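You operate a simulated robot arm through the tools that you are given. There is no shell and no other tool. Be economical: measure what you need, move in short steps, check, and stop when the job is done.

You are at the controls of a simulated robot arm. One attempt, no reset.

TASK
Light the black stick lamp beside the turntable and turn the tube to number three.
Fine: stand the lamp close by the turntable first, on the side toward the middle of the bench; unlock, turn, then lock again; the tube stays chucked. Set down upright: black stick lamp.
Where things are to end (x, y in the base frame): black stick lamp within 9 cm of [71, -57].
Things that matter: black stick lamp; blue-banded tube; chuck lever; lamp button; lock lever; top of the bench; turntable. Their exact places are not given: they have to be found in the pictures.

It is judged by the outcome, as a careful person would: the job done as asked, and still so three seconds after it is handed in. It fails if anything else is knocked over, pushed out of place, dropped, spilled or broken.

THE ROBOT
A 6-joint arm with a fingered hand on a trunk, on a base that drives. Base frame: it is fixed to the floor where the robot stands at the start and does not move with it; the origin is under the middle of the robot, x ahead of it, y to its left, z up. Units: cm, degrees, N and s.
With the tool pointing down near the work surface it reaches from about 28 to 60 cm from the robot's upright axis, wherever it stands. Its first joint turns from -166.0 to 166.0 degrees. Places, roughly: blue-banded tube (3x3x8 cm) [50, -60, 90]; chuck lever [50, -50, 90]; lamp button [50, -10, 100]; lock lever [40, -60, 90]; top of the bench [70, -30, 80]; turntable [50, -60, 90]. Payload 3.2 kg.
The tool frame sits at the grasp point between the pads (the TCP): z along the fingers, y along the line on which they close. The tips reach 2.2 cm beyond it. Largest opening 11.2 cm; the body of the gripper starts 6 cm behind the TCP. The gripper is a hand of 3 fingers: y runs from the thumb to the fingers, the wrist lies at [0, 0, -21.8] in the tool frame, and closing takes about 1.5 s.
Orientation is that of the tool frame in the base frame, as a unit quaternion [x, y, z, w]. With the fingers straight down and closing along the base's y, the tool's x points along the base's -x, its y along +y and its z along -z.

THE INTERFACE
- The arm moves only by the tool servo_tool. Its argument "targets" is text: rows parted by semicolons, each of 6 numbers parted by spaces: the turn, a rotation vector about the base's x, y, z in degrees, then the shift along the base's x, y, z in cm. In form: wx wy wz x y z; .... A call has 1 to 10 rows; each row shifts and turns the commanded pose from where the row before left it. "gripper" is the opening in per cent of the stroke, from 0 (shut) to 100 (fully open), set as the call begins (left out, the last holds). A row lasts 0.2 s, in which the tool goes at most 5 cm and 8.6 degrees; a call with a longer step from one row to the next is refused whole, and so is a gripper value outside its range. Where a pose cannot be reached the arm comes as near as it can. A force on the tool above 40 N (or 10 N above the force at the start of the call, whichever is more), or a blocked arm, ends the call early, and 0.2 s more pass. Each finger travels about 10.8 cm/s and halts on what it meets, pressing with about 33 N; the grip force reading is that of the motor and also rises with nothing between the fingers. The clock runs only during rows and for 0.2 s after the last one: add rows that do not move to give the fingers time. It gives the time, the measured TCP pose, the force on the tool (base axes), the opening and the grip force at its end, in the units of the frame above (readings bear some noise), with the torque about the TCP (base axes, N m) and any sound that the robot's microphone picked up.
- Cameras (640 x 400 px; columns grow to the right, rows downward): "scene" is now at [0.98, 11.06, 150.21]; the picture's right is [-0.61, -0.79, 0.00], its down [-0.41, 0.32, -0.85] and it looks along [0.68, -0.52, -0.52] (base axes); focal length 262 px, centre (320, 200). "wrist" rides on the gripper at [6.6, 0.3, -8.1] in the tool frame; the picture's right is [-0.05, 1.00, 0.00], its down [-0.77, -0.04, -0.64] and it looks along [-0.63, -0.03, 0.77] (tool axes); focal length 275 px, centre (320, 200).
- capture(camera): a new picture of that camera. It takes no simulated time.
- lift_body(by): slides the trunk up (or, below 0, down) by that many cm; the arm and the scene camera ride with it, the base frame stays. It gives what a move gives, with no picture.
- drive_base(legs): drives the robot by 1 to 6 legs, each [ahead, turn to the left] in cm and degrees, along the robot's own axes; the way and the turn of a leg run together, so that a leg with both is an arc; at most 150 cm and 180 degrees a leg. The arm and the cameras ride along, it lands a little off, and it stops where it bumps. It gives what a move gives.
- curl_fingers(finger1, finger2, thumb_bend): sets how far each is bent, from 0 (flat) to 1 (curled in); at 0.3 the hand is open as for a grip, at 0.7 the pads meet at the TCP. One left out holds its place. A second passes; each finger stops where it meets its share of the squeeze, and holds until it gets a number again. A gripper value or a shape takes the hand back. It gives what a move gives, with no picture; readings hold the bend of each and the force on the fingers (four entries, about 0 where the hand has none), thumb and palm.
- set_grasp(shape): the hand has 3 fingers and takes this shape, open, in about a second: jaw (thumb against the fingers, like two jaws); tri (thumb and two fingers); tip (a fingertip pinch); poke (one finger out to press); point (the index stretched); flat (the hand flat); cup (the hand cupped); fist (a fist). The gripper value then closes the fingers along that shape, each until it touches; the sizes above hold for jaw. It gives what a move gives, with no picture.
- head_to(pan, tilt): turns the head with the scene camera to pan (to the left, within 155 degrees either way) and tilt (down, from -29 to 69), counted from straight ahead of the robot. It gives what a move gives.
- measure_at(camera, pixels): there is no depth. For up to 12 entries [column, row, z] of the newest picture of that camera ("zoom" is the newest enlarged one), the place [x, y] in the base frame at which the ray of that pixel passes the height z, good to about 0.2 cm. It takes no simulated time.
- close_up(camera, box): a new picture of the part [left, top, right, bottom] of that camera's present view, enlarged. It takes no simulated time.
- sign_off(): hands the job in; it is judged then, once.

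Go step by step. Measure first, check grasps and placings, and put right what went wrong. The budget is 80 turns and 52 pictures, counting those below and the enlarged ones. Unless the task says otherwise, let go and move clear before handing in, and close with one line.

The tools are called as a command line: name --argument value ..., lists and objects as JSON in quotes. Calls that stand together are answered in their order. servo_tool: Moves the arm, as the interface text tells. Its arguments: {"type":"object","properties":{"targets":{"type":"string"},"gripper":{"type":"number"}},"required":["targets"]} The other tools are called the same way: lift_body (by) slides the trunk up or down; set_grasp (shape) gives the hand a shape; curl_fingers (finger1, finger2, thumb_bend) moves the fingers one by one; drive_base (legs) drives the base; head_to (pan, tilt) turns the head that bears the scene camera; capture (camera) takes a picture; measure_at (camera, pixels) gives the place at which the rays of pixels pass given heights; close_up (camera, box) takes an enlarged picture of a part of a camera's view; sign_off () hands the job in.

At the start:

```text
clock: 0.0
tcp_pos: [25.78, -22.4, 125.07]
ee_rot: [0.0, 1.0, 0.0, 0.001]
force: [-0.2, 0.1, -0.6]
wrist_torque: [-0.02, -0.02, 0.01]
finger_gap: 11.16
finger_force: 0.1
shape: jaw
bend: [0.3, 0.3, 0.3]
finger forces: [0.0, 0.0, 0.0, 0.0, 0.0, 0.1]
trunk travel left (down, up): [-51.4, 7.6]
robot x, y, heading: [0.11, -0.16, -0.0]
head pan, tilt: [-37.4, 31.5]
```

scene: 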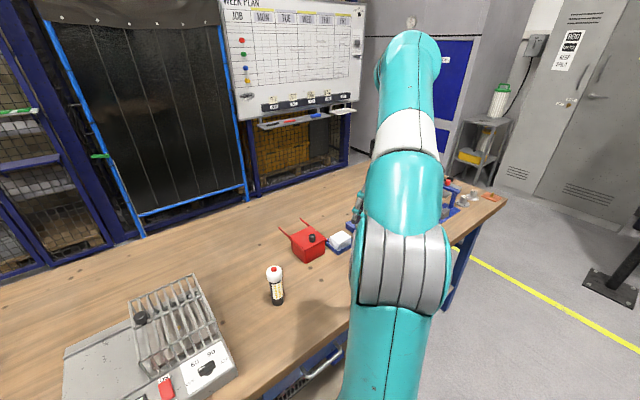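
wrist: 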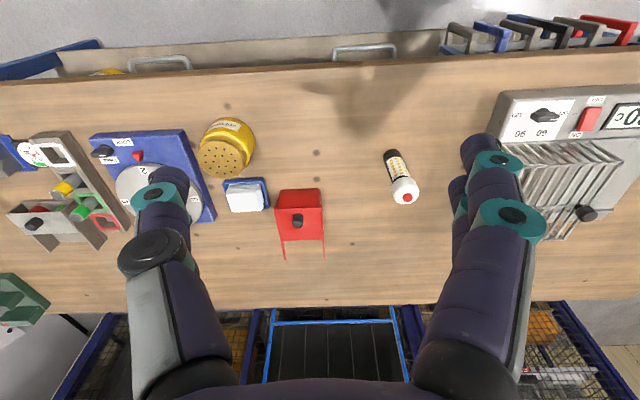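

The wrist picture shows the lamp near (400,180) and the turntable near (150,170), half hidden by a finger. I enlarge both and measure them.

close_up --camera "wrist" --box '[0, 90, 260, 250]'

close_up --camera "wrist" --box '[260, 100, 460, 225]'

measure_at --camera "wrist" --pixels '[[392, 153, 80], [407, 197, 95], [90, 135, 85], [185, 130, 85], [215, 218, 85], [400, 75, 80], [400, 305, 80], [300, 190, 85], [225, 150, 85], [245, 195, 83]]'

```text
2.46 times, centred on (130, 170) of wrist
```

zoom: 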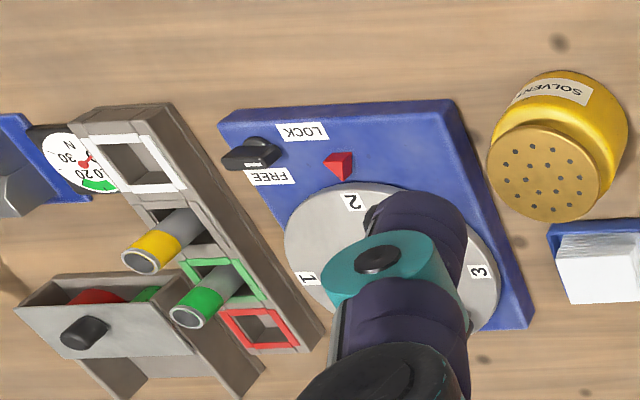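

```text
3.20 times, centred on (360, 162) of wrist
```

zoom: 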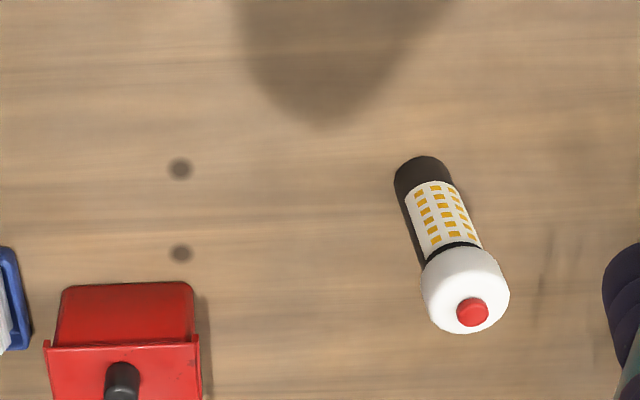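

```text
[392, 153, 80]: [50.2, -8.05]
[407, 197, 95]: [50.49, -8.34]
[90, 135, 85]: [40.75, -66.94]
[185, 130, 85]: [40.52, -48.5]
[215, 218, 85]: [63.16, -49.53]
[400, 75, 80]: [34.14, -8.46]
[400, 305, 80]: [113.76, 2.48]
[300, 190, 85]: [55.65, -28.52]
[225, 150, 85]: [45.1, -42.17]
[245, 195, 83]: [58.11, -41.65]
```

The lamp stands near (50,-8), about 17 cm tall, with a red button on top. The turntable spans x 40–63, y −67 to −48. I move the arm over the lamp, which also clears the scene camera's view of the turntable.

servo_tool --targets "0 0 0 3.5 2 -1; 0 0 0 3.5 2 -1; 0 0 0 3.5 2 -1; 0 0 0 3.5 2 -1; 0 0 0 3.5 2 -1; 0 0 0 3.5 2 -1; 0 0 0 2.9 2.2 -1; 0 0 0 0 0 0"

capture --camera "scene"

capture --camera "wrist"

```text
clock: 1.8
tcp_pos: [45.86, -15.92, 117.25]
ee_rot: [-0.015, 1.0, 0.0, 0.0]
force: [-0.3, -0.5, -0.6]
wrist_torque: [0.02, 0.0, 0.03]
finger_gap: 11.2
finger_force: 0.0
shape: jaw
bend: [0.3, 0.3, 0.3]
finger forces: [0.1, 0.0, 0.0, 0.1, 0.0, 0.0]
out of reach, approached as far as the arm can: row 3, 5, 6, 7
trunk travel left (down, up): [-51.4, 7.6]
robot x, y, heading: [-0.13, -0.04, 0.1]
head pan, tilt: [-37.4, 31.5]
```

```text
47 pictures are left
```

scene: 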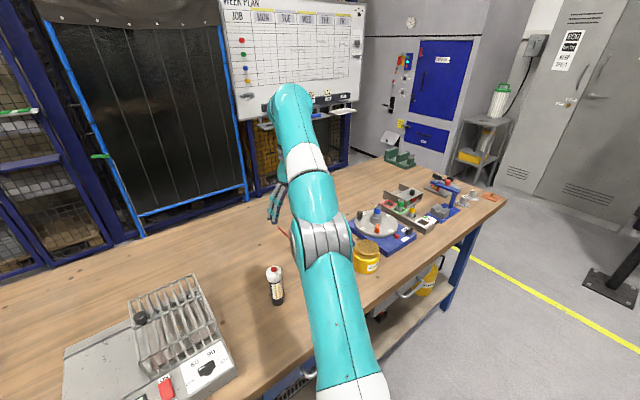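

```text
46 pictures are left
```

wrist: 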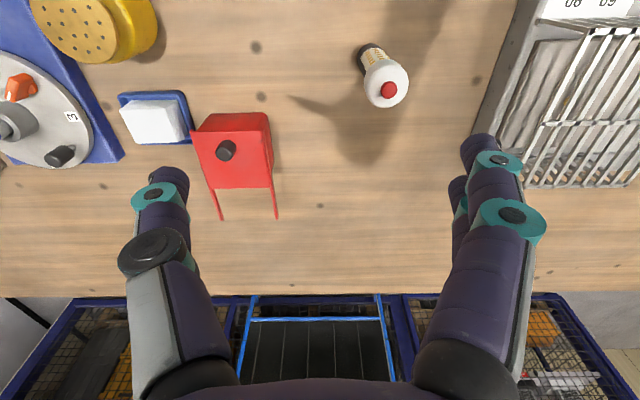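

The turntable is now visible near (380,225) in the scene. I enlarge it there and refine the lamp position from the wrist picture.

close_up --camera "scene" --box '[340, 165, 500, 265]'

measure_at --camera "wrist" --pixels '[[371, 50, 80], [388, 90, 97], [388, 90, 95], [408, 85, 95], [364, 88, 95], [71, 117, 88], [60, 155, 91], [10, 120, 92], [20, 87, 92]]'

measure_at --camera "scene" --pixels '[[277, 304, 80], [274, 268, 95], [274, 268, 97], [376, 210, 90], [376, 235, 88]]'

```text
4.00 times, centred on (420, 215) of scene
```

zoom: 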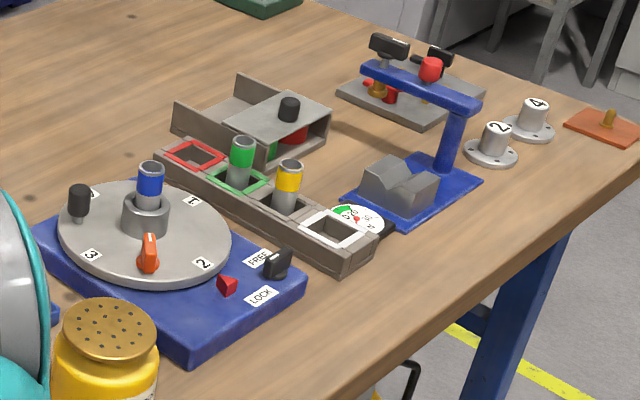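

```text
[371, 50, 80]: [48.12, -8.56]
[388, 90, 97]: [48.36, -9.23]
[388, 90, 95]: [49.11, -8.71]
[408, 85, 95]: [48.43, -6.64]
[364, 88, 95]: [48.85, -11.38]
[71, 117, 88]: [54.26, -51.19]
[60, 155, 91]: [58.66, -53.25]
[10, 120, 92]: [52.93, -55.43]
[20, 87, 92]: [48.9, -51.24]
```

```text
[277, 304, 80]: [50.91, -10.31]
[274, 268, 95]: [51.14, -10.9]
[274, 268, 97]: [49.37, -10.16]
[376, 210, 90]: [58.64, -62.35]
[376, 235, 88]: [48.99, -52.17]
```

The turntable holds the blue tube in a chuck with an orange lever. A black post sits on the disc rim, the red pointer is at "2", and "3" lies on the +y side. I check the base's clearance to the bench before driving closer.

head_to --pan -20 --tilt 69

capture --camera "scene"

```text
clock: 2.8
tcp_pos: [45.87, -15.71, 117.25]
ee_rot: [-0.015, 1.0, -0.001, 0.0]
force: [0.5, -0.3, -0.4]
wrist_torque: [0.02, 0.02, -0.01]
finger_gap: 11.18
finger_force: 0.0
shape: jaw
bend: [0.3, 0.3, 0.3]
finger forces: [0.0, 0.1, 0.1, 0.0, 0.0, 0.1]
trunk travel left (down, up): [-51.4, 7.6]
robot x, y, heading: [0.07, -0.21, -0.1]
head pan, tilt: [-20.0, 68.8]
```

```text
44 pictures are left
```

scene: 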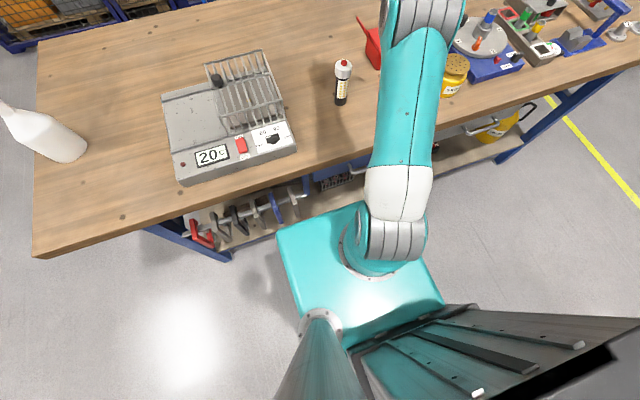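

The teal carriage front edge is at (280,235)–(365,205) and the bench edge runs near (330,165). I measure them at plausible heights.

measure_at --camera "scene" --pixels '[[360, 148, 80], [280, 237, 40], [365, 203, 40], [280, 237, 80], [365, 203, 80], [440, 295, 60], [365, 203, 20], [375, 240, 80]]'

```text
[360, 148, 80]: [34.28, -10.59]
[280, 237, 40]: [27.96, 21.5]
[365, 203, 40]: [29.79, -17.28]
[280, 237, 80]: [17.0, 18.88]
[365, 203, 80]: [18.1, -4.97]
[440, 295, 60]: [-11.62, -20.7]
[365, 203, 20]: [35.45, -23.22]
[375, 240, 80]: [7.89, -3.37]
```

The base front is at about x=30 and the bench edge at x=34, so there are only a few centimetres of room ahead. I pick the lamp up from here first: lower the trunk, then centre over (49.8,-9.4).

lift_body --by -13

servo_tool --targets "0 0 0 1.3 2.1 0; 0 0 0 1.3 2.1 0; 0 0 0 1.3 2.1 0; 0 0 0 0 0 0; 0 0 0 0 0 0"

capture --camera "wrist"

capture --camera "scene"

```text
clock: 4.4
tcp_pos: [45.93, -15.72, 104.2]
ee_rot: [-0.015, 1.0, 0.0, 0.001]
force: [0.5, -0.4, 0.4]
wrist_torque: [-0.02, -0.01, 0.01]
finger_gap: 11.2
finger_force: 0.0
shape: jaw
bend: [0.3, 0.3, 0.3]
finger forces: [0.0, 0.0, 0.0, 0.0, 0.1, 0.0]
trunk travel left (down, up): [-38.4, 20.6]
robot x, y, heading: [-0.01, -0.16, -0.0]
head pan, tilt: [-20.0, 68.8]
```

```text
clock: 5.6
tcp_pos: [45.92, -15.83, 104.19]
ee_rot: [-0.015, 1.0, 0.0, 0.002]
force: [0.4, 0.4, -0.5]
wrist_torque: [0.02, -0.01, 0.01]
finger_gap: 11.2
finger_force: 0.1
shape: jaw
bend: [0.3, 0.3, 0.3]
finger forces: [0.1, 0.1, 0.0, 0.0, 0.0, 0.0]
out of reach, approached as far as the arm can: row 1, 2, 3
trunk travel left (down, up): [-38.4, 20.6]
robot x, y, heading: [-0.07, 0.28, -0.0]
head pan, tilt: [-20.0, 68.8]
```

```text
43 pictures are left
```

wrist: 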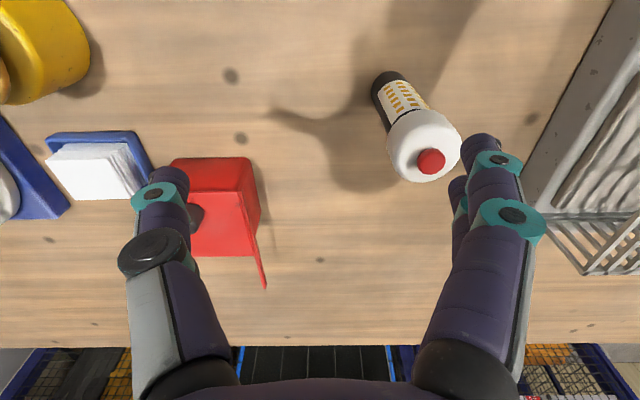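

```text
42 pictures are left
```

scene: 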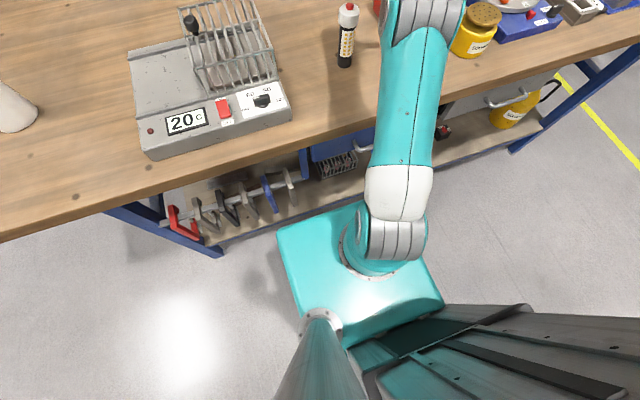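

The reach limit depends on tool height relative to the trunk. I raise the trunk back up and go lower with the arm instead.

lift_body --by 13

servo_tool --targets "0 0 0 0 0 -3.5; 0 0 0 0 0 -3.5; 0 0 0 0 0 -3.5; 0 0 0 0 0 -3; 0 0 0 0 0 0"

```text
clock: 7.2
tcp_pos: [45.89, -15.89, 117.12]
ee_rot: [-0.015, 1.0, 0.0, -0.001]
force: [-0.7, 0.2, -0.5]
wrist_torque: [0.02, -0.02, -0.01]
finger_gap: 11.17
finger_force: 0.1
shape: jaw
bend: [0.3, 0.3, 0.3]
finger forces: [0.0, 0.1, 0.0, 0.0, 0.0, 0.1]
trunk travel left (down, up): [-51.4, 7.6]
robot x, y, heading: [0.24, -0.47, -0.1]
head pan, tilt: [-20.0, 68.8]
```

```text
clock: 8.4
tcp_pos: [51.29, -17.95, 108.29]
ee_rot: [-0.014, 1.0, 0.002, -0.003]
force: [0.5, 0.5, -0.6]
wrist_torque: [0.01, 0.01, 0.02]
finger_gap: 11.17
finger_force: 0.1
shape: jaw
bend: [0.3, 0.3, 0.3]
finger forces: [0.0, 0.0, 0.0, 0.0, 0.1, 0.0]
out of reach, approached as far as the arm can: row 1, 2, 3, 4
trunk travel left (down, up): [-51.4, 7.6]
robot x, y, heading: [0.17, 0.11, 0.4]
head pan, tilt: [-20.0, 68.8]
```

The arm appears to be chasing a commanded pose that lies out of reach. I pull the command inward and lower to resynchronise it.

servo_tool --targets "0 0 0 -3 0 -1; 0 0 0 -3 0 -1; 0 0 0 -3 0 -1; 0 0 0 0 0 0; 0 0 0 0 0 0"

```text
clock: 9.6
tcp_pos: [49.96, -20.98, 108.29]
ee_rot: [-0.015, 1.0, 0.001, -0.002]
force: [-0.2, -0.1, 0.7]
wrist_torque: [-0.02, 0.0, -0.04]
finger_gap: 11.18
finger_force: 0.1
shape: jaw
bend: [0.3, 0.3, 0.3]
finger forces: [0.0, 0.0, 0.0, 0.1, 0.1, 0.0]
out of reach, approached as far as the arm can: row 1, 2, 3
trunk travel left (down, up): [-51.4, 7.6]
robot x, y, heading: [-0.06, -0.07, 0.1]
head pan, tilt: [-20.0, 68.8]
```

The readings don't yet explain the limit. I try a clearly inward step, with hold rows, to find out how the command behaves.

servo_tool --targets "0 0 0 -4 1.6 0; 0 0 0 -4 1.6 0; 0 0 0 0 0 0; 0 0 0 0 0 0"

head_to --pan -30 --tilt 50

capture --camera "scene"

```text
clock: 10.6
tcp_pos: [49.97, -21.12, 108.81]
ee_rot: [-0.015, 1.0, -0.001, 0.001]
force: [0.1, 0.6, -0.3]
wrist_torque: [-0.01, -0.01, 0.03]
finger_gap: 11.19
finger_force: 0.0
shape: jaw
bend: [0.3, 0.3, 0.3]
finger forces: [0.0, 0.1, 0.0, 0.0, 0.0, 0.1]
out of reach, approached as far as the arm can: row 1, 2
trunk travel left (down, up): [-51.4, 7.6]
robot x, y, heading: [0.31, -0.08, -0.3]
head pan, tilt: [-20.0, 68.8]
```

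```text
clock: 11.4
tcp_pos: [49.96, -21.14, 108.86]
ee_rot: [-0.015, 1.0, 0.001, 0.001]
force: [-0.3, -1.0, 0.3]
wrist_torque: [0.01, -0.01, 0.02]
finger_gap: 11.18
finger_force: 0.0
shape: jaw
bend: [0.3, 0.3, 0.3]
finger forces: [0.0, 0.1, 0.0, 0.1, 0.1, 0.0]
trunk travel left (down, up): [-51.4, 7.6]
robot x, y, heading: [-0.15, -0.01, 0.0]
head pan, tilt: [-30.0, 50.0]
```

```text
41 pictures are left
```

scene: 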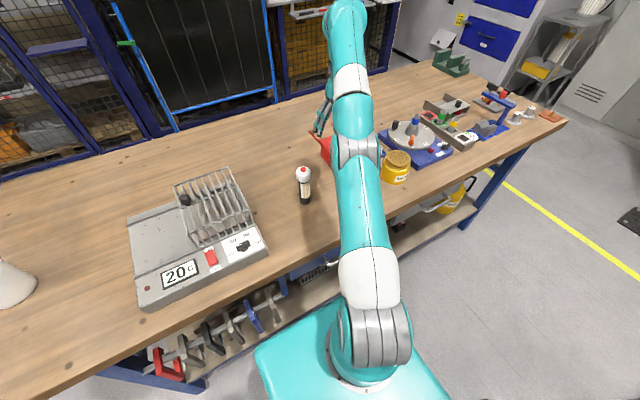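

The arm is nearly stretched straight: the shoulder is at about z 66 and the wrist about 85 cm from it. That explains why inward moves stall. I go up and inward along the boundary to unbend it.

servo_tool --targets "0 0 0 -2 1 4; 0 0 0 -2 1 4; 0 0 0 -2 1 4; 0 0 0 -2 1 0; 0 0 0 0 0 0; 0 0 0 0 0 0"

```text
clock: 12.8
tcp_pos: [41.22, -16.92, 120.25]
ee_rot: [-0.016, 1.0, 0.0, -0.001]
force: [0.3, -0.5, 0.7]
wrist_torque: [0.02, -0.03, 0.0]
finger_gap: 11.21
finger_force: 0.0
shape: jaw
bend: [0.3, 0.3, 0.3]
finger forces: [0.0, 0.1, 0.1, 0.0, 0.0, 0.0]
out of reach, approached as far as the arm can: row 2, 3, 4
trunk travel left (down, up): [-51.4, 7.6]
robot x, y, heading: [-0.05, 0.16, 0.0]
head pan, tilt: [-30.0, 50.0]
```

That moved as commanded. Now a pure inward and downward step.

servo_tool --targets "0 0 0 -3 1 -1; 0 0 0 -3 1 -1; 0 0 0 -3 1 -1; 0 0 0 -3 0 -1; 0 0 0 0 0 0; 0 0 0 0 0 0"

```text
clock: 14.2
tcp_pos: [31.29, -16.48, 123.75]
ee_rot: [-0.016, 1.0, 0.001, -0.001]
force: [-1.1, 0.7, 0.9]
wrist_torque: [0.01, -0.02, 0.02]
finger_gap: 11.18
finger_force: 0.0
shape: jaw
bend: [0.3, 0.3, 0.3]
finger forces: [0.0, 0.0, 0.0, 0.0, 0.1, 0.0]
out of reach, approached as far as the arm can: row 1, 2, 3, 4
trunk travel left (down, up): [-51.4, 7.6]
robot x, y, heading: [-0.2, -0.1, -0.0]
head pan, tilt: [-30.0, 50.0]
```

The arm keeps sliding along its stretched sphere. I command several rows straight towards the shoulder, to force the elbow to bend.

servo_tool --targets "0 0 0 -1.2 0.7 -3.5; 0 0 0 -1.2 0.7 -3.5; 0 0 0 -1.2 0.7 -3.5; 0 0 0 -1.2 0.7 -3.5; 0 0 0 0 0 0; 0 0 0 0 0 0; 0 0 0 0 0 0; 0 0 0 0 0 0"

capture --camera "scene"

```text
clock: 16.0
tcp_pos: [25.63, -19.11, 121.81]
ee_rot: [-0.016, 1.0, 0.0, 0.0]
force: [0.8, 0.2, 0.2]
wrist_torque: [0.03, -0.03, -0.02]
finger_gap: 11.18
finger_force: 0.0
shape: jaw
bend: [0.3, 0.3, 0.3]
finger forces: [0.0, 0.0, 0.0, 0.1, 0.1, 0.0]
out of reach, approached as far as the arm can: row 1, 2, 3, 4
trunk travel left (down, up): [-51.4, 7.6]
robot x, y, heading: [-0.07, -0.08, 0.1]
head pan, tilt: [-30.0, 50.0]
```

```text
40 pictures are left
```

scene: 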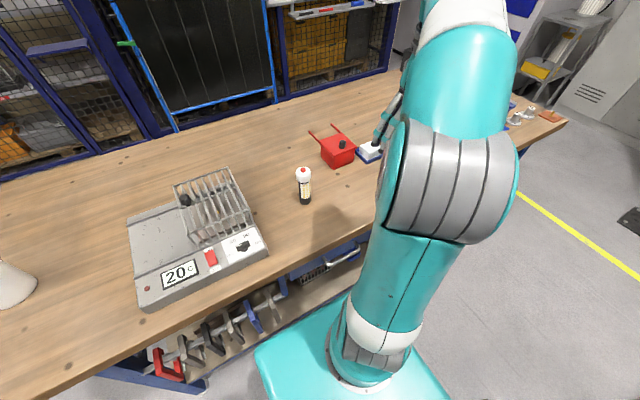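

Perhaps big rows are refused because the joints would have to move too fast near the stretched pose. I try small steps straight down.

servo_tool --targets "0 0 0 0 0 -0.3; 0 0 0 0 0 -0.3; 0 0 0 0 0 -0.3; 0 0 0 0 0 -0.5; 0 0 0 0 0 -0.5; 0 0 0 0 0 -0.5; 0 0 0 0 0 -0.5; 0 0 0 0 0 -0.5; 0 0 0 0 0 -0.5; 0 0 0 0 0 -0.5"

```text
clock: 18.2
tcp_pos: [24.53, -20.6, 120.44]
ee_rot: [-0.017, 1.0, 0.001, 0.001]
force: [0.2, 0.7, -0.5]
wrist_torque: [0.04, 0.02, -0.01]
finger_gap: 11.21
finger_force: 0.0
shape: jaw
bend: [0.3, 0.3, 0.3]
finger forces: [0.0, 0.0, 0.0, 0.0, 0.0, 0.0]
out of reach, approached as far as the arm can: row 2, 4, 5, 6, 7, 8, 9, 10
trunk travel left (down, up): [-51.4, 7.6]
robot x, y, heading: [0.06, 0.09, -0.0]
head pan, tilt: [-30.0, 50.0]
```

Only yaw and azimuth are drifting, which suggests a wrist joint at its limit. I test by tilting the fingers outward, which shifts the wrist inward.

servo_tool --targets "-5 -6 0 0 0 0; -5 -6 0 0 0 0; -5 -6 0 0 0 0; 0 0 0 0 0 0; 0 0 0 0 0 0"

```text
clock: 19.4
tcp_pos: [21.05, -22.81, 123.09]
ee_rot: [-0.017, 0.979, -0.132, 0.156]
force: [0.2, -0.2, 0.4]
wrist_torque: [0.01, 0.02, -0.01]
finger_gap: 11.2
finger_force: 0.1
shape: jaw
bend: [0.3, 0.3, 0.3]
finger forces: [0.0, 0.1, 0.1, 0.0, 0.1, 0.0]
out of reach, approached as far as the arm can: row 1, 2, 3
trunk travel left (down, up): [-51.4, 7.6]
robot x, y, heading: [-0.23, 0.12, -0.2]
head pan, tilt: [-30.0, 50.0]
```

The tilt went through, but the position drifted in and up. I try down and outward from this tilt.

servo_tool --targets "0 0 0 2 -1 -3; 0 0 0 2 -1 -3; 0 0 0 2 -1 -3; 0 0 0 2 -1 -3; 0 0 0 0 0 0"

capture --camera "scene"

```text
clock: 20.6
tcp_pos: [21.18, -29.84, 113.01]
ee_rot: [-0.017, 0.979, -0.132, 0.156]
force: [-0.5, -0.4, -0.2]
wrist_torque: [0.0, 0.02, -0.02]
finger_gap: 11.18
finger_force: 0.1
shape: jaw
bend: [0.3, 0.3, 0.3]
finger forces: [0.0, 0.0, 0.1, 0.1, 0.1, 0.0]
out of reach, approached as far as the arm can: row 1, 2, 3, 4
trunk travel left (down, up): [-51.4, 7.6]
robot x, y, heading: [-0.46, 0.2, 0.0]
head pan, tilt: [-30.0, 50.0]
```

```text
39 pictures are left
```

scene: 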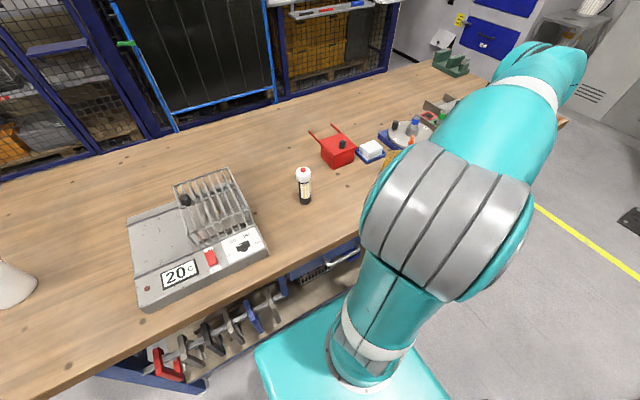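

The lowering worked when the azimuth drifted to the right. The hand is in free space here (x≈21, bench edge at 34), so I try straight down.

servo_tool --targets "0 0 0 0 0 -3; 0 0 0 0 0 -3; 0 0 0 0 0 -3; 0 0 0 0 0 0; 0 0 0 0 0 0"

```text
clock: 21.8
tcp_pos: [20.86, -29.87, 103.74]
ee_rot: [-0.015, 0.979, -0.133, 0.156]
force: [-0.1, 0.1, -0.2]
wrist_torque: [0.04, 0.01, 0.02]
finger_gap: 11.22
finger_force: 0.1
shape: jaw
bend: [0.3, 0.3, 0.3]
finger forces: [0.0, 0.0, 0.1, 0.1, 0.0, 0.0]
out of reach, approached as far as the arm can: row 1
trunk travel left (down, up): [-51.4, 7.6]
robot x, y, heading: [-0.1, 0.15, -0.1]
head pan, tilt: [-30.0, 50.0]
```

Down works freely now. I straighten the tool and head out toward the lamp at z≈103, above everything in between.

servo_tool --targets "5 6 0 0 0 0; 5 6 0 0 0 0; 5 6 0 0 0 0; 0 0 0 3 2 0.5; 0 0 0 3 2 0; 0 0 0 3 2 0; 0 0 0 3 2 0; 0 0 0 0 0 0"

```text
clock: 23.6
tcp_pos: [20.7, -29.02, 111.82]
ee_rot: [-0.018, 1.0, 0.002, 0.001]
force: [-0.3, 0.4, -1.1]
wrist_torque: [0.03, 0.01, -0.01]
finger_gap: 11.18
finger_force: 0.1
shape: jaw
bend: [0.3, 0.3, 0.3]
finger forces: [0.1, 0.1, 0.0, 0.0, 0.0, 0.0]
out of reach, approached as far as the arm can: row 1, 2, 3, 4, 5, 6, 7
trunk travel left (down, up): [-51.4, 7.6]
robot x, y, heading: [0.38, -0.02, 0.0]
head pan, tilt: [-30.0, 50.0]
```

The vertical orientation itself is the limit at this height (a wrist joint). I tilt the fingers outward again, go down and out while tilted, and straighten only when low.

servo_tool --targets "-4 -7 0 0 0 0; -4 -7 0 0 0 0; -4 -7 0 0 0 0; -4 -7 0 0 0 -2; 0 0 0 0 0 -3; 0 0 0 0 0 -3; 0 0 0 0 0 0"

servo_tool --targets "0 0 0 2 2 0; 0 0 0 2 2 0; 0 0 0 2 2 0; 0 0 0 3 2 0; 0 0 0 0 0 0"

```text
clock: 25.2
tcp_pos: [20.58, -28.79, 103.6]
ee_rot: [-0.014, 0.96, -0.142, 0.24]
force: [-0.2, 0.1, -0.5]
wrist_torque: [-0.02, 0.0, 0.01]
finger_gap: 11.21
finger_force: 0.0
shape: jaw
bend: [0.3, 0.3, 0.3]
finger forces: [0.1, 0.0, 0.1, 0.1, 0.0, 0.1]
trunk travel left (down, up): [-51.4, 7.6]
robot x, y, heading: [0.06, 0.15, -0.1]
head pan, tilt: [-30.0, 50.0]
```

```text
clock: 26.4
tcp_pos: [25.94, -23.24, 102.3]
ee_rot: [-0.016, 0.96, -0.141, 0.243]
force: [0.2, -0.1, 0.3]
wrist_torque: [0.0, 0.02, -0.04]
finger_gap: 11.18
finger_force: 0.2
shape: jaw
bend: [0.3, 0.3, 0.3]
finger forces: [0.0, 0.0, 0.0, 0.0, 0.0, 0.1]
out of reach, approached as far as the arm can: row 3, 4
trunk travel left (down, up): [-51.4, 7.6]
robot x, y, heading: [0.21, 0.21, -0.0]
head pan, tilt: [-30.0, 50.0]
```

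Moves to the left keep stalling while the yaw is fixed. I turn the yaw along with the azimuth as a test.

servo_tool --targets "0 0 8 1 2 0; 0 0 8 1 2 0; 0 0 8 1 2 0; 0 0 8 1 2 0; 0 0 0 0 0 0"

```text
clock: 27.6
tcp_pos: [30.07, -15.38, 102.24]
ee_rot: [-0.279, 0.919, -0.07, 0.269]
force: [-0.4, -0.1, -0.2]
wrist_torque: [-0.02, -0.03, 0.01]
finger_gap: 11.18
finger_force: 0.0
shape: jaw
bend: [0.3, 0.3, 0.3]
finger forces: [0.1, 0.0, 0.0, 0.0, 0.0, 0.0]
trunk travel left (down, up): [-51.4, 7.6]
robot x, y, heading: [0.09, 0.62, -0.2]
head pan, tilt: [-30.0, 50.0]
```

That works, so the yaw joint was at its limit. Now I straighten the tool while moving out to above the lamp.

servo_tool --targets "0 7.9 0 2 0.7 0.3; 0 7.9 0 2 0.7 0.3; 0 7.9 0 2 0.7 0; 0 7.9 0 2 0.7 0; 0 0 8 2.5 0.7 0; 0 0 0 2.5 0.7 0; 0 0 0 2.5 0.7 0; 0 0 0 2.2 0.6 0; 0 0 0 1.6 0.3 0; 0 0 0 0 0 0"

capture --camera "wrist"

capture --camera "scene"

```text
clock: 29.8
tcp_pos: [44.23, -17.78, 105.79]
ee_rot: [-0.355, 0.935, 0.012, 0.007]
force: [0.7, 0.0, 0.2]
wrist_torque: [-0.03, -0.04, 0.0]
finger_gap: 11.19
finger_force: 0.1
shape: jaw
bend: [0.3, 0.3, 0.3]
finger forces: [0.1, 0.0, 0.0, 0.0, 0.0, 0.0]
out of reach, approached as far as the arm can: row 2, 3, 4, 8, 9
trunk travel left (down, up): [-51.4, 7.6]
robot x, y, heading: [0.07, 0.1, 0.1]
head pan, tilt: [-30.0, 50.0]
```

```text
38 pictures are left
```

wrist: 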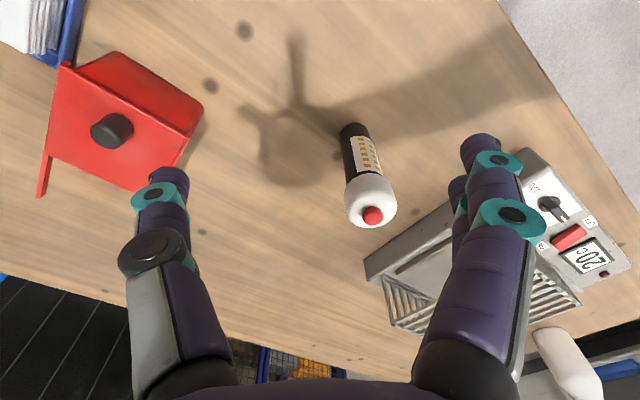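

```text
37 pictures are left
```

scene: 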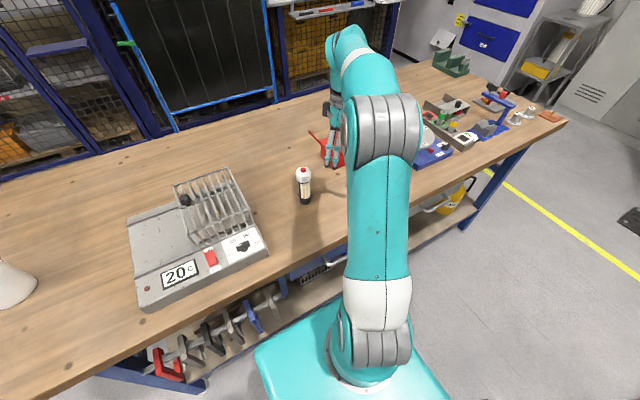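

The yaw joint still blocks moves to the left. I add about 30° more yaw while sliding to (50,-9.4).

servo_tool --targets "0 0 8 0 0 0; 0 0 8 1.2 1.7 0; 0 0 8 1.2 1.7 0; 0 0 8 1.2 1.7 0; 0 0 0 1.2 1.7 0; 0 0 0 1 1.6 0; 0 0 0 0 0 0"

capture --camera "wrist"

```text
clock: 31.4
tcp_pos: [50.11, -9.31, 105.6]
ee_rot: [-0.597, 0.802, 0.01, 0.005]
force: [0.2, -0.4, 0.0]
wrist_torque: [-0.01, -0.01, 0.0]
finger_gap: 11.18
finger_force: 0.0
shape: jaw
bend: [0.3, 0.3, 0.3]
finger forces: [0.0, 0.0, 0.1, 0.1, 0.0, 0.0]
trunk travel left (down, up): [-51.4, 7.6]
robot x, y, heading: [0.21, 0.18, 0.1]
head pan, tilt: [-30.0, 50.0]
```

```text
36 pictures are left
```

wrist: 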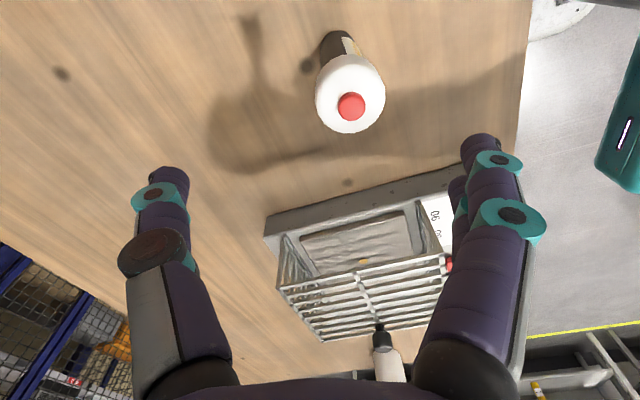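

The TCP is at (50.1,-9.3). I fix the lamp precisely: the button is at (351,106), the head spans (315,95)–(385,95), and the base is near (335,42).

measure_at --camera "wrist" --pixels '[[351, 106, 95], [351, 106, 96], [351, 106, 97], [351, 106, 98], [349, 93, 94], [314, 93, 93], [386, 93, 93], [335, 38, 80], [337, 50, 80]]'

measure_at --camera "scene" --pixels '[[304, 202, 80], [303, 169, 95], [303, 169, 96], [303, 169, 97], [303, 169, 98]]'

```text
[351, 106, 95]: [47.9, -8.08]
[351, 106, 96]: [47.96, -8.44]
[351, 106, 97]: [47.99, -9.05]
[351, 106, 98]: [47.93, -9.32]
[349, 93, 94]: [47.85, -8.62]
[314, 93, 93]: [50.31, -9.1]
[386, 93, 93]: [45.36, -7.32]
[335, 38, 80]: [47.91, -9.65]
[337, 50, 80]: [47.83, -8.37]
```

```text
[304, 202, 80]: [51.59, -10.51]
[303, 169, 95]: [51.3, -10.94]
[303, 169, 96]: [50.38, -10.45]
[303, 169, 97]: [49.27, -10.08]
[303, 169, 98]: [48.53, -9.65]
```

Combining both views, the lamp axis is at (47.9,-9.3), the button top is at z≈98.4 and the bench is at about z 83.5. I centre on it and descend so that the palm stays above the button (TCP z≈95).

servo_tool --targets "0 0 0 -2.2 0 0; 0 0 0 0 0 -2; 0 0 0 0 0 -2; 0 0 0 0 0 -2; 0 0 0 0 0 -2; 0 0 0 0 0 -1.5; 0 0 0 0 0 -1; 0 0 0 0 0 0" --gripper 100

capture --camera "wrist"

close_up --camera "scene" --box '[240, 100, 400, 220]'

```text
clock: 33.2
tcp_pos: [47.72, -9.44, 95.32]
ee_rot: [-0.598, 0.801, 0.01, 0.005]
force: [0.3, -0.7, -0.1]
wrist_torque: [-0.01, 0.02, 0.03]
finger_gap: 11.21
finger_force: 0.1
shape: jaw
bend: [0.3, 0.3, 0.3]
finger forces: [0.0, 0.1, 0.0, 0.0, 0.1, 0.0]
trunk travel left (down, up): [-51.4, 7.6]
robot x, y, heading: [0.27, 0.26, -0.1]
head pan, tilt: [-30.0, 50.0]
```

```text
35 pictures are left
```

wrist: 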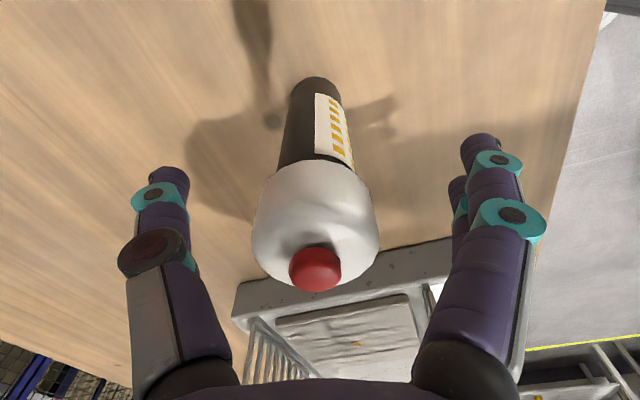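

```text
3.33 times, centred on (320, 160) of scene
```

zoom: 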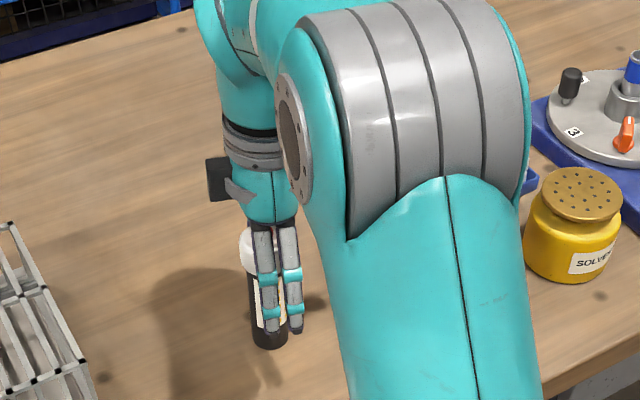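

The lamp sits centred between the fingers, with the button about 3 cm behind the TCP and clear of the palm. I close the hand.

servo_tool --targets "0 0 0 0 0 0; 0 0 0 0 0 0; 0 0 0 0 0 0; 0 0 0 0 0 0; 0 0 0 0 0 0; 0 0 0 0 0 0; 0 0 0 0 0 0" --gripper 0

servo_tool --targets "0 0 0 0 0 1; 0 0 0 0 0 2; 0 0 0 0 0 2; 0 0 0 0 0 0"

capture --camera "wrist"

```text
clock: 34.8
tcp_pos: [47.81, -9.43, 95.28]
ee_rot: [-0.598, 0.802, 0.011, 0.005]
force: [-0.5, 0.2, 0.1]
wrist_torque: [0.02, -0.03, 0.0]
finger_gap: 2.34
finger_force: 32.2
shape: jaw
bend: [0.72, 0.73, 0.7]
finger forces: [13.4, 15.2, 0.0, 0.1, 29.7, 0.0]
trunk travel left (down, up): [-51.4, 7.6]
robot x, y, heading: [-0.06, -0.07, -0.1]
head pan, tilt: [-30.0, 50.0]
```

```text
clock: 35.8
tcp_pos: [47.86, -9.51, 100.33]
ee_rot: [-0.597, 0.802, 0.01, 0.005]
force: [0.2, -0.9, -1.6]
wrist_torque: [-0.02, -0.01, -0.01]
finger_gap: 2.32
finger_force: 33.0
shape: jaw
bend: [0.72, 0.73, 0.7]
finger forces: [13.6, 15.1, 0.0, 0.1, 29.7, 0.0]
trunk travel left (down, up): [-51.4, 7.6]
robot x, y, heading: [0.09, 0.15, -0.2]
head pan, tilt: [-30.0, 50.0]
```

```text
33 pictures are left
```

wrist: 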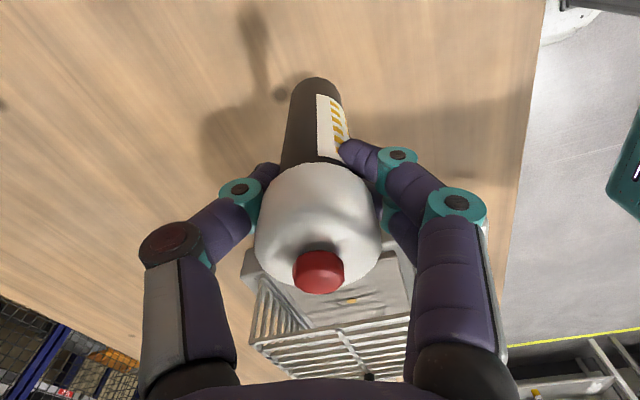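

The lamp is held and lifted. I raise it further with arm and trunk, so its foot clears everything, before driving.

servo_tool --targets "0 0 0 -1 0 2.5; 0 0 0 -1 0 2.5; 0 0 0 -1 0 2.5; 0 0 0 -1 0 2.5; 0 0 0 0 0 0"

lift_body --by 7.5

drive_base --legs '[[-10, 0], [0, -90], [45, 0], [0, 90]]'

head_to --pan 0 --tilt 55

capture --camera "scene"

```text
clock: 37.0
tcp_pos: [43.77, -9.48, 110.22]
ee_rot: [-0.598, 0.802, 0.011, 0.005]
force: [-0.4, 0.2, -2.0]
wrist_torque: [0.0, 0.02, -0.01]
finger_gap: 2.31
finger_force: 33.0
shape: jaw
bend: [0.72, 0.73, 0.7]
finger forces: [13.7, 15.3, 0.0, 0.0, 29.6, 0.1]
trunk travel left (down, up): [-51.4, 7.6]
robot x, y, heading: [-0.35, -0.23, 0.2]
head pan, tilt: [-30.0, 50.0]
```

```text
clock: 38.1
tcp_pos: [43.84, -9.61, 117.79]
ee_rot: [-0.598, 0.801, 0.01, 0.005]
force: [-0.7, -0.3, -2.0]
wrist_torque: [-0.01, 0.0, 0.0]
finger_gap: 2.3
finger_force: 33.5
shape: jaw
bend: [0.72, 0.73, 0.7]
finger forces: [13.7, 15.4, 0.0, 0.0, 29.7, 0.0]
trunk travel left (down, up): [-58.9, 0.1]
robot x, y, heading: [0.07, 0.36, -0.1]
head pan, tilt: [-30.0, 50.0]
```

```text
clock: 49.3
tcp_pos: [34.43, -52.2, 117.67]
ee_rot: [-0.616, 0.788, 0.011, 0.005]
force: [-0.8, 0.4, -1.9]
wrist_torque: [-0.03, -0.02, 0.0]
finger_gap: 2.22
finger_force: 32.5
shape: jaw
bend: [0.72, 0.73, 0.7]
finger forces: [12.9, 14.9, 0.0, 0.0, 29.2, 0.0]
trunk travel left (down, up): [-58.9, 0.1]
robot x, y, heading: [-9.7, -44.57, 2.6]
head pan, tilt: [-30.0, 50.0]
```

```text
clock: 50.2
tcp_pos: [34.5, -52.24, 117.91]
ee_rot: [-0.616, 0.788, 0.01, 0.005]
force: [0.4, 0.1, -1.9]
wrist_torque: [0.01, 0.02, -0.05]
finger_gap: 2.26
finger_force: 33.1
shape: jaw
bend: [0.72, 0.73, 0.7]
finger forces: [12.8, 15.0, 0.0, 0.0, 29.2, 0.0]
trunk travel left (down, up): [-58.9, 0.1]
robot x, y, heading: [-9.79, -44.46, 2.8]
head pan, tilt: [0.0, 55.0]
```

```text
32 pictures are left
```

scene: 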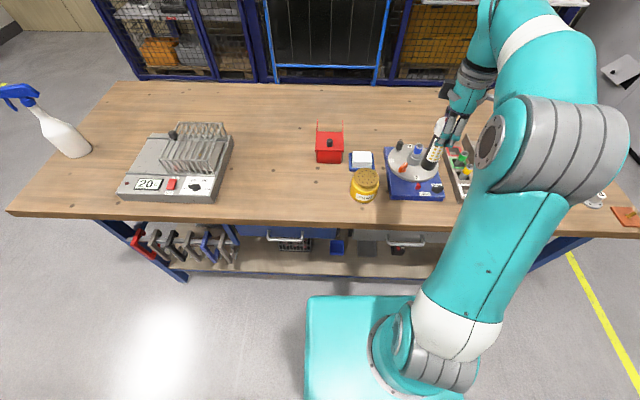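

The base is at (-9.8,-44.5) and the lamp is held high. I drive the remaining 14 cm forward and correct the heading.

drive_base --legs '[[14, -2.8]]'

head_to --pan -10 --tilt 50

capture --camera "scene"

capture --camera "wrist"

```text
clock: 51.6
tcp_pos: [48.35, -54.11, 117.68]
ee_rot: [-0.596, 0.803, 0.011, 0.005]
force: [0.9, -0.3, -2.8]
wrist_torque: [0.01, 0.03, 0.02]
finger_gap: 2.24
finger_force: 33.8
shape: jaw
bend: [0.72, 0.73, 0.7]
finger forces: [13.0, 14.9, 0.1, 0.0, 29.3, 0.0]
trunk travel left (down, up): [-58.9, 0.1]
robot x, y, heading: [4.59, -44.7, 0.1]
head pan, tilt: [0.0, 55.0]
```

```text
clock: 52.3
tcp_pos: [48.19, -54.14, 117.82]
ee_rot: [-0.596, 0.803, 0.011, 0.005]
force: [-0.4, 0.7, -2.3]
wrist_torque: [0.03, 0.01, 0.0]
finger_gap: 2.23
finger_force: 33.3
shape: jaw
bend: [0.72, 0.73, 0.7]
finger forces: [13.0, 14.9, 0.0, 0.1, 29.2, 0.0]
trunk travel left (down, up): [-58.9, 0.1]
robot x, y, heading: [4.21, -44.71, -0.2]
head pan, tilt: [-10.0, 50.0]
```

```text
31 pictures are left
```

scene: 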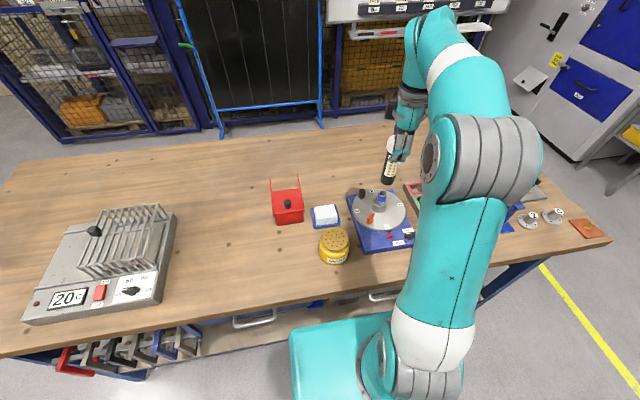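

```text
30 pictures are left
```

wrist: 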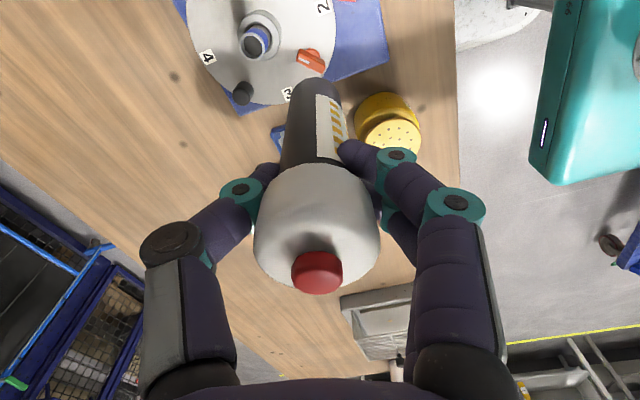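

I measure the turntable's footprint, disc, knob and tube from both views.

close_up --camera "scene" --box '[310, 130, 470, 270]'

measure_at --camera "wrist" --pixels '[[258, 42, 90], [258, 42, 97], [243, 93, 90], [243, 93, 94], [307, 60, 90], [388, 68, 86], [385, 95, 83.5], [265, 60, 88]]'

measure_at --camera "scene" --pixels '[[348, 197, 86], [366, 252, 83.5], [366, 247, 86], [418, 240, 86], [381, 212, 88], [380, 196, 97], [380, 196, 100], [376, 190, 94], [364, 190, 92], [371, 217, 90]]'

```text
2.86 times, centred on (390, 200) of scene
```

zoom: 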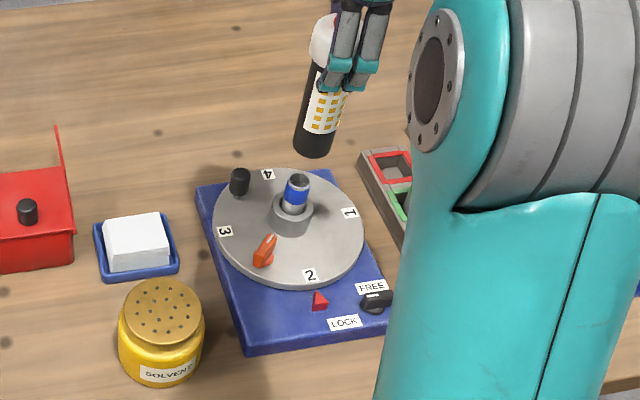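

```text
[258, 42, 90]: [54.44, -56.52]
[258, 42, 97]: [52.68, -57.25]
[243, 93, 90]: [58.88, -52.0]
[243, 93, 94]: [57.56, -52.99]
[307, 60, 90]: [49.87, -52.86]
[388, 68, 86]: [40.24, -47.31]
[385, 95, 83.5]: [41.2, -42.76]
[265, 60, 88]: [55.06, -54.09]
```

```text
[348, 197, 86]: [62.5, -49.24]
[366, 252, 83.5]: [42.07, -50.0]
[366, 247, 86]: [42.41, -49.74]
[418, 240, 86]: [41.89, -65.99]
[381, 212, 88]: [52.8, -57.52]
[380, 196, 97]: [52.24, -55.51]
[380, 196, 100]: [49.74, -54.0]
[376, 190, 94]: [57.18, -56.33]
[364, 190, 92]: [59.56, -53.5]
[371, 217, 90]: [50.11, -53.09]
```

The turntable is centred at about (53,-57) and spans x 42–63, y −66 to −49.5. The tube top is at about z 96.5 and the knob at (58,-53), z 94. I route the lamp around by the +y side to about (69.5,-56), foot above z≈99.

servo_tool --targets "0 0 0 0.5 2 -2; 0 0 0 2 2 -2; 0 0 0 3 0 -1.5; 0 0 0 3 0 -1; 0 0 0 3 0 0; 0 0 0 3 -1 0; 0 0 0 3 -2 0; 0 0 0 2 -2 0; 0 0 0 1.5 -1 0; 0 0 0 0 0 0"

capture --camera "scene"

```text
clock: 54.5
tcp_pos: [61.97, -51.01, 109.75]
ee_rot: [-0.596, 0.803, 0.011, 0.007]
force: [-0.2, 0.3, -2.3]
wrist_torque: [0.0, 0.01, 0.0]
finger_gap: 2.23
finger_force: 32.8
shape: jaw
bend: [0.72, 0.73, 0.7]
finger forces: [13.2, 15.0, 0.0, 0.0, 29.3, 0.0]
out of reach, approached as far as the arm can: row 6, 7, 8, 9
trunk travel left (down, up): [-58.9, 0.1]
robot x, y, heading: [3.99, -44.44, -0.4]
head pan, tilt: [-10.0, 50.0]
```

```text
28 pictures are left
```

scene: 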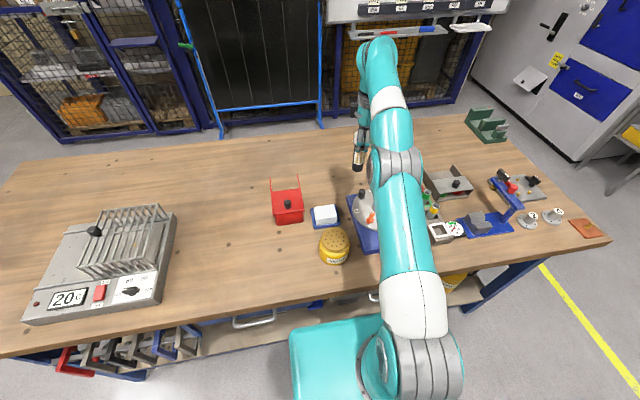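

At r≈58 the arm is at its limit for this height. I descend while moving outward.

servo_tool --targets "0 0 0 1 0 -2; 0 0 0 1.2 -0.5 -2; 0 0 0 1.2 -0.5 -2; 0 0 0 1.2 -1 -1; 0 0 0 1 -1 -1; 0 0 0 1 -1 0; 0 0 0 0.5 -0.5 0; 0 0 0 0 0 0"

```text
clock: 56.3
tcp_pos: [64.67, -52.11, 100.31]
ee_rot: [-0.596, 0.803, 0.01, 0.005]
force: [-0.6, 0.3, -2.5]
wrist_torque: [-0.01, -0.02, 0.03]
finger_gap: 2.2
finger_force: 33.0
shape: jaw
bend: [0.72, 0.73, 0.7]
finger forces: [13.3, 15.1, 0.0, 0.0, 29.1, 0.1]
out of reach, approached as far as the arm can: row 1, 2, 3, 4, 5, 6, 7
trunk travel left (down, up): [-58.9, 0.1]
robot x, y, heading: [4.17, -44.35, -0.4]
head pan, tilt: [-10.0, 50.0]
```

The arm is at its limit at (64.7,-52.1), with the lamp foot at z≈88.5. I check whether the base can creep a few centimetres closer.

close_up --camera "scene" --box '[180, 260, 420, 400]'

measure_at --camera "scene" --pixels '[[291, 334, 44], [384, 316, 44], [291, 334, 35], [384, 316, 35], [330, 302, 83.5], [255, 322, 60], [330, 325, 44]]'

```text
2.67 times, centred on (300, 330) of scene
```

zoom: 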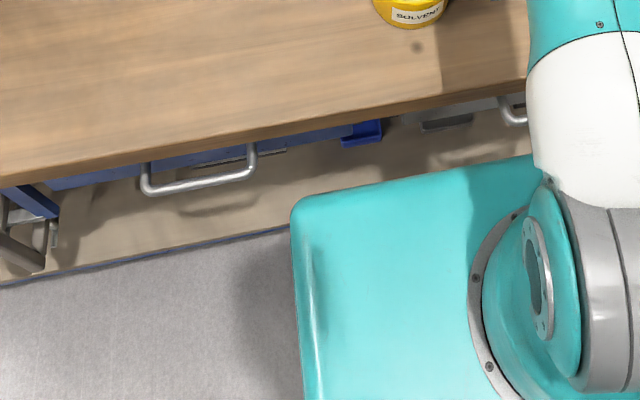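

```text
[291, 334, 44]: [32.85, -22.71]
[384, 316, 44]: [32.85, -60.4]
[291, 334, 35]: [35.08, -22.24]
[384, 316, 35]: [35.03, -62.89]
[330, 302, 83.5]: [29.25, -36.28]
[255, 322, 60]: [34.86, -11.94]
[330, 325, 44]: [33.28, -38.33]
```

The shoulder appears to be offset from the middle of the base, so this may be the yaw limit again rather than true reach. I test a little yaw with a small outward move, the foot still clear of the bench.

servo_tool --targets "0 0 8 0.5 0 0; 0 0 8 1 -0.5 0; 0 0 0 1 -1 0; 0 0 0 1 -1 0; 0 0 0 0 0 0"

```text
clock: 57.5
tcp_pos: [64.47, -52.5, 99.43]
ee_rot: [-0.702, 0.712, 0.011, 0.003]
force: [-0.1, -0.4, -2.2]
wrist_torque: [0.0, -0.01, 0.05]
finger_gap: 2.2
finger_force: 33.0
shape: jaw
bend: [0.72, 0.73, 0.7]
finger forces: [13.3, 15.1, 0.0, 0.1, 29.1, 0.1]
out of reach, approached as far as the arm can: row 1, 2, 3, 4
trunk travel left (down, up): [-58.9, 0.1]
robot x, y, heading: [4.2, -44.13, -0.2]
head pan, tilt: [-10.0, 50.0]
```

True reach ends at about 61 cm from the base axis. The base has a small gap ahead, so I creep 4 cm forward (it stops if it bumps), with the lamp held in free space beyond the turntable.

drive_base --legs '[[4, 0]]'

```text
clock: 58.4
tcp_pos: [68.73, -52.65, 99.4]
ee_rot: [-0.702, 0.712, 0.011, 0.004]
force: [0.3, 0.3, -2.4]
wrist_torque: [0.0, 0.01, -0.01]
finger_gap: 2.25
finger_force: 33.6
shape: jaw
bend: [0.72, 0.73, 0.7]
finger forces: [13.4, 15.0, 0.0, 0.0, 29.2, 0.0]
trunk travel left (down, up): [-58.9, 0.1]
robot x, y, heading: [8.11, -44.39, -0.1]
head pan, tilt: [-10.0, 50.0]
```

No bump: the robot is at x=8.1 and the lamp at (68.7,-52.7). I shift a little to −y and lower it gently onto the bench.

servo_tool --targets "0 0 0 -0.3 -1.8 -1; 0 0 0 0 0 -1; 0 0 0 0 0 -1; 0 0 0 0 0 -0.5; 0 0 0 0 0 -0.4; 0 0 0 0 0 -0.3; 0 0 0 0 0 0"

capture --camera "scene"

capture --camera "wrist"

```text
clock: 60.0
tcp_pos: [68.33, -54.47, 95.18]
ee_rot: [-0.702, 0.712, 0.011, 0.004]
force: [0.5, -0.4, 3.9]
wrist_torque: [0.0, -0.05, 0.01]
finger_gap: 2.24
finger_force: 32.9
shape: jaw
bend: [0.72, 0.73, 0.7]
finger forces: [13.7, 15.3, 0.1, 0.0, 30.5, 0.1]
trunk travel left (down, up): [-58.9, 0.1]
robot x, y, heading: [8.58, -44.5, 0.1]
head pan, tilt: [-10.0, 50.0]
```

```text
26 pictures are left
```

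scene: 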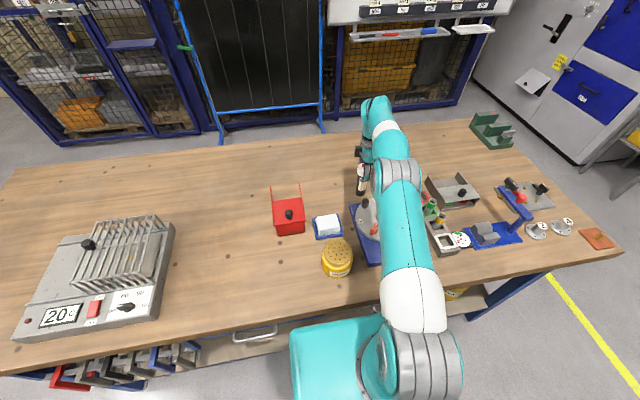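

```text
25 pictures are left
```

wrist: 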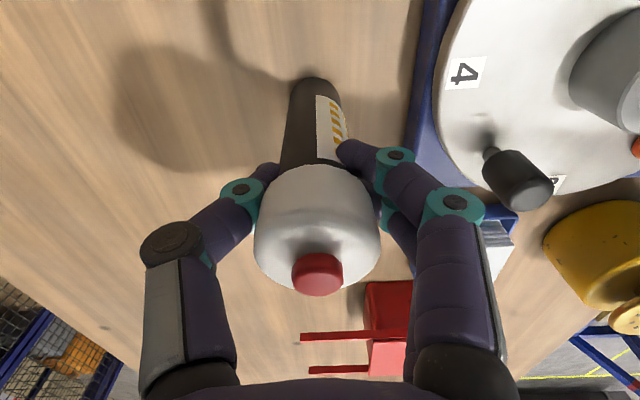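

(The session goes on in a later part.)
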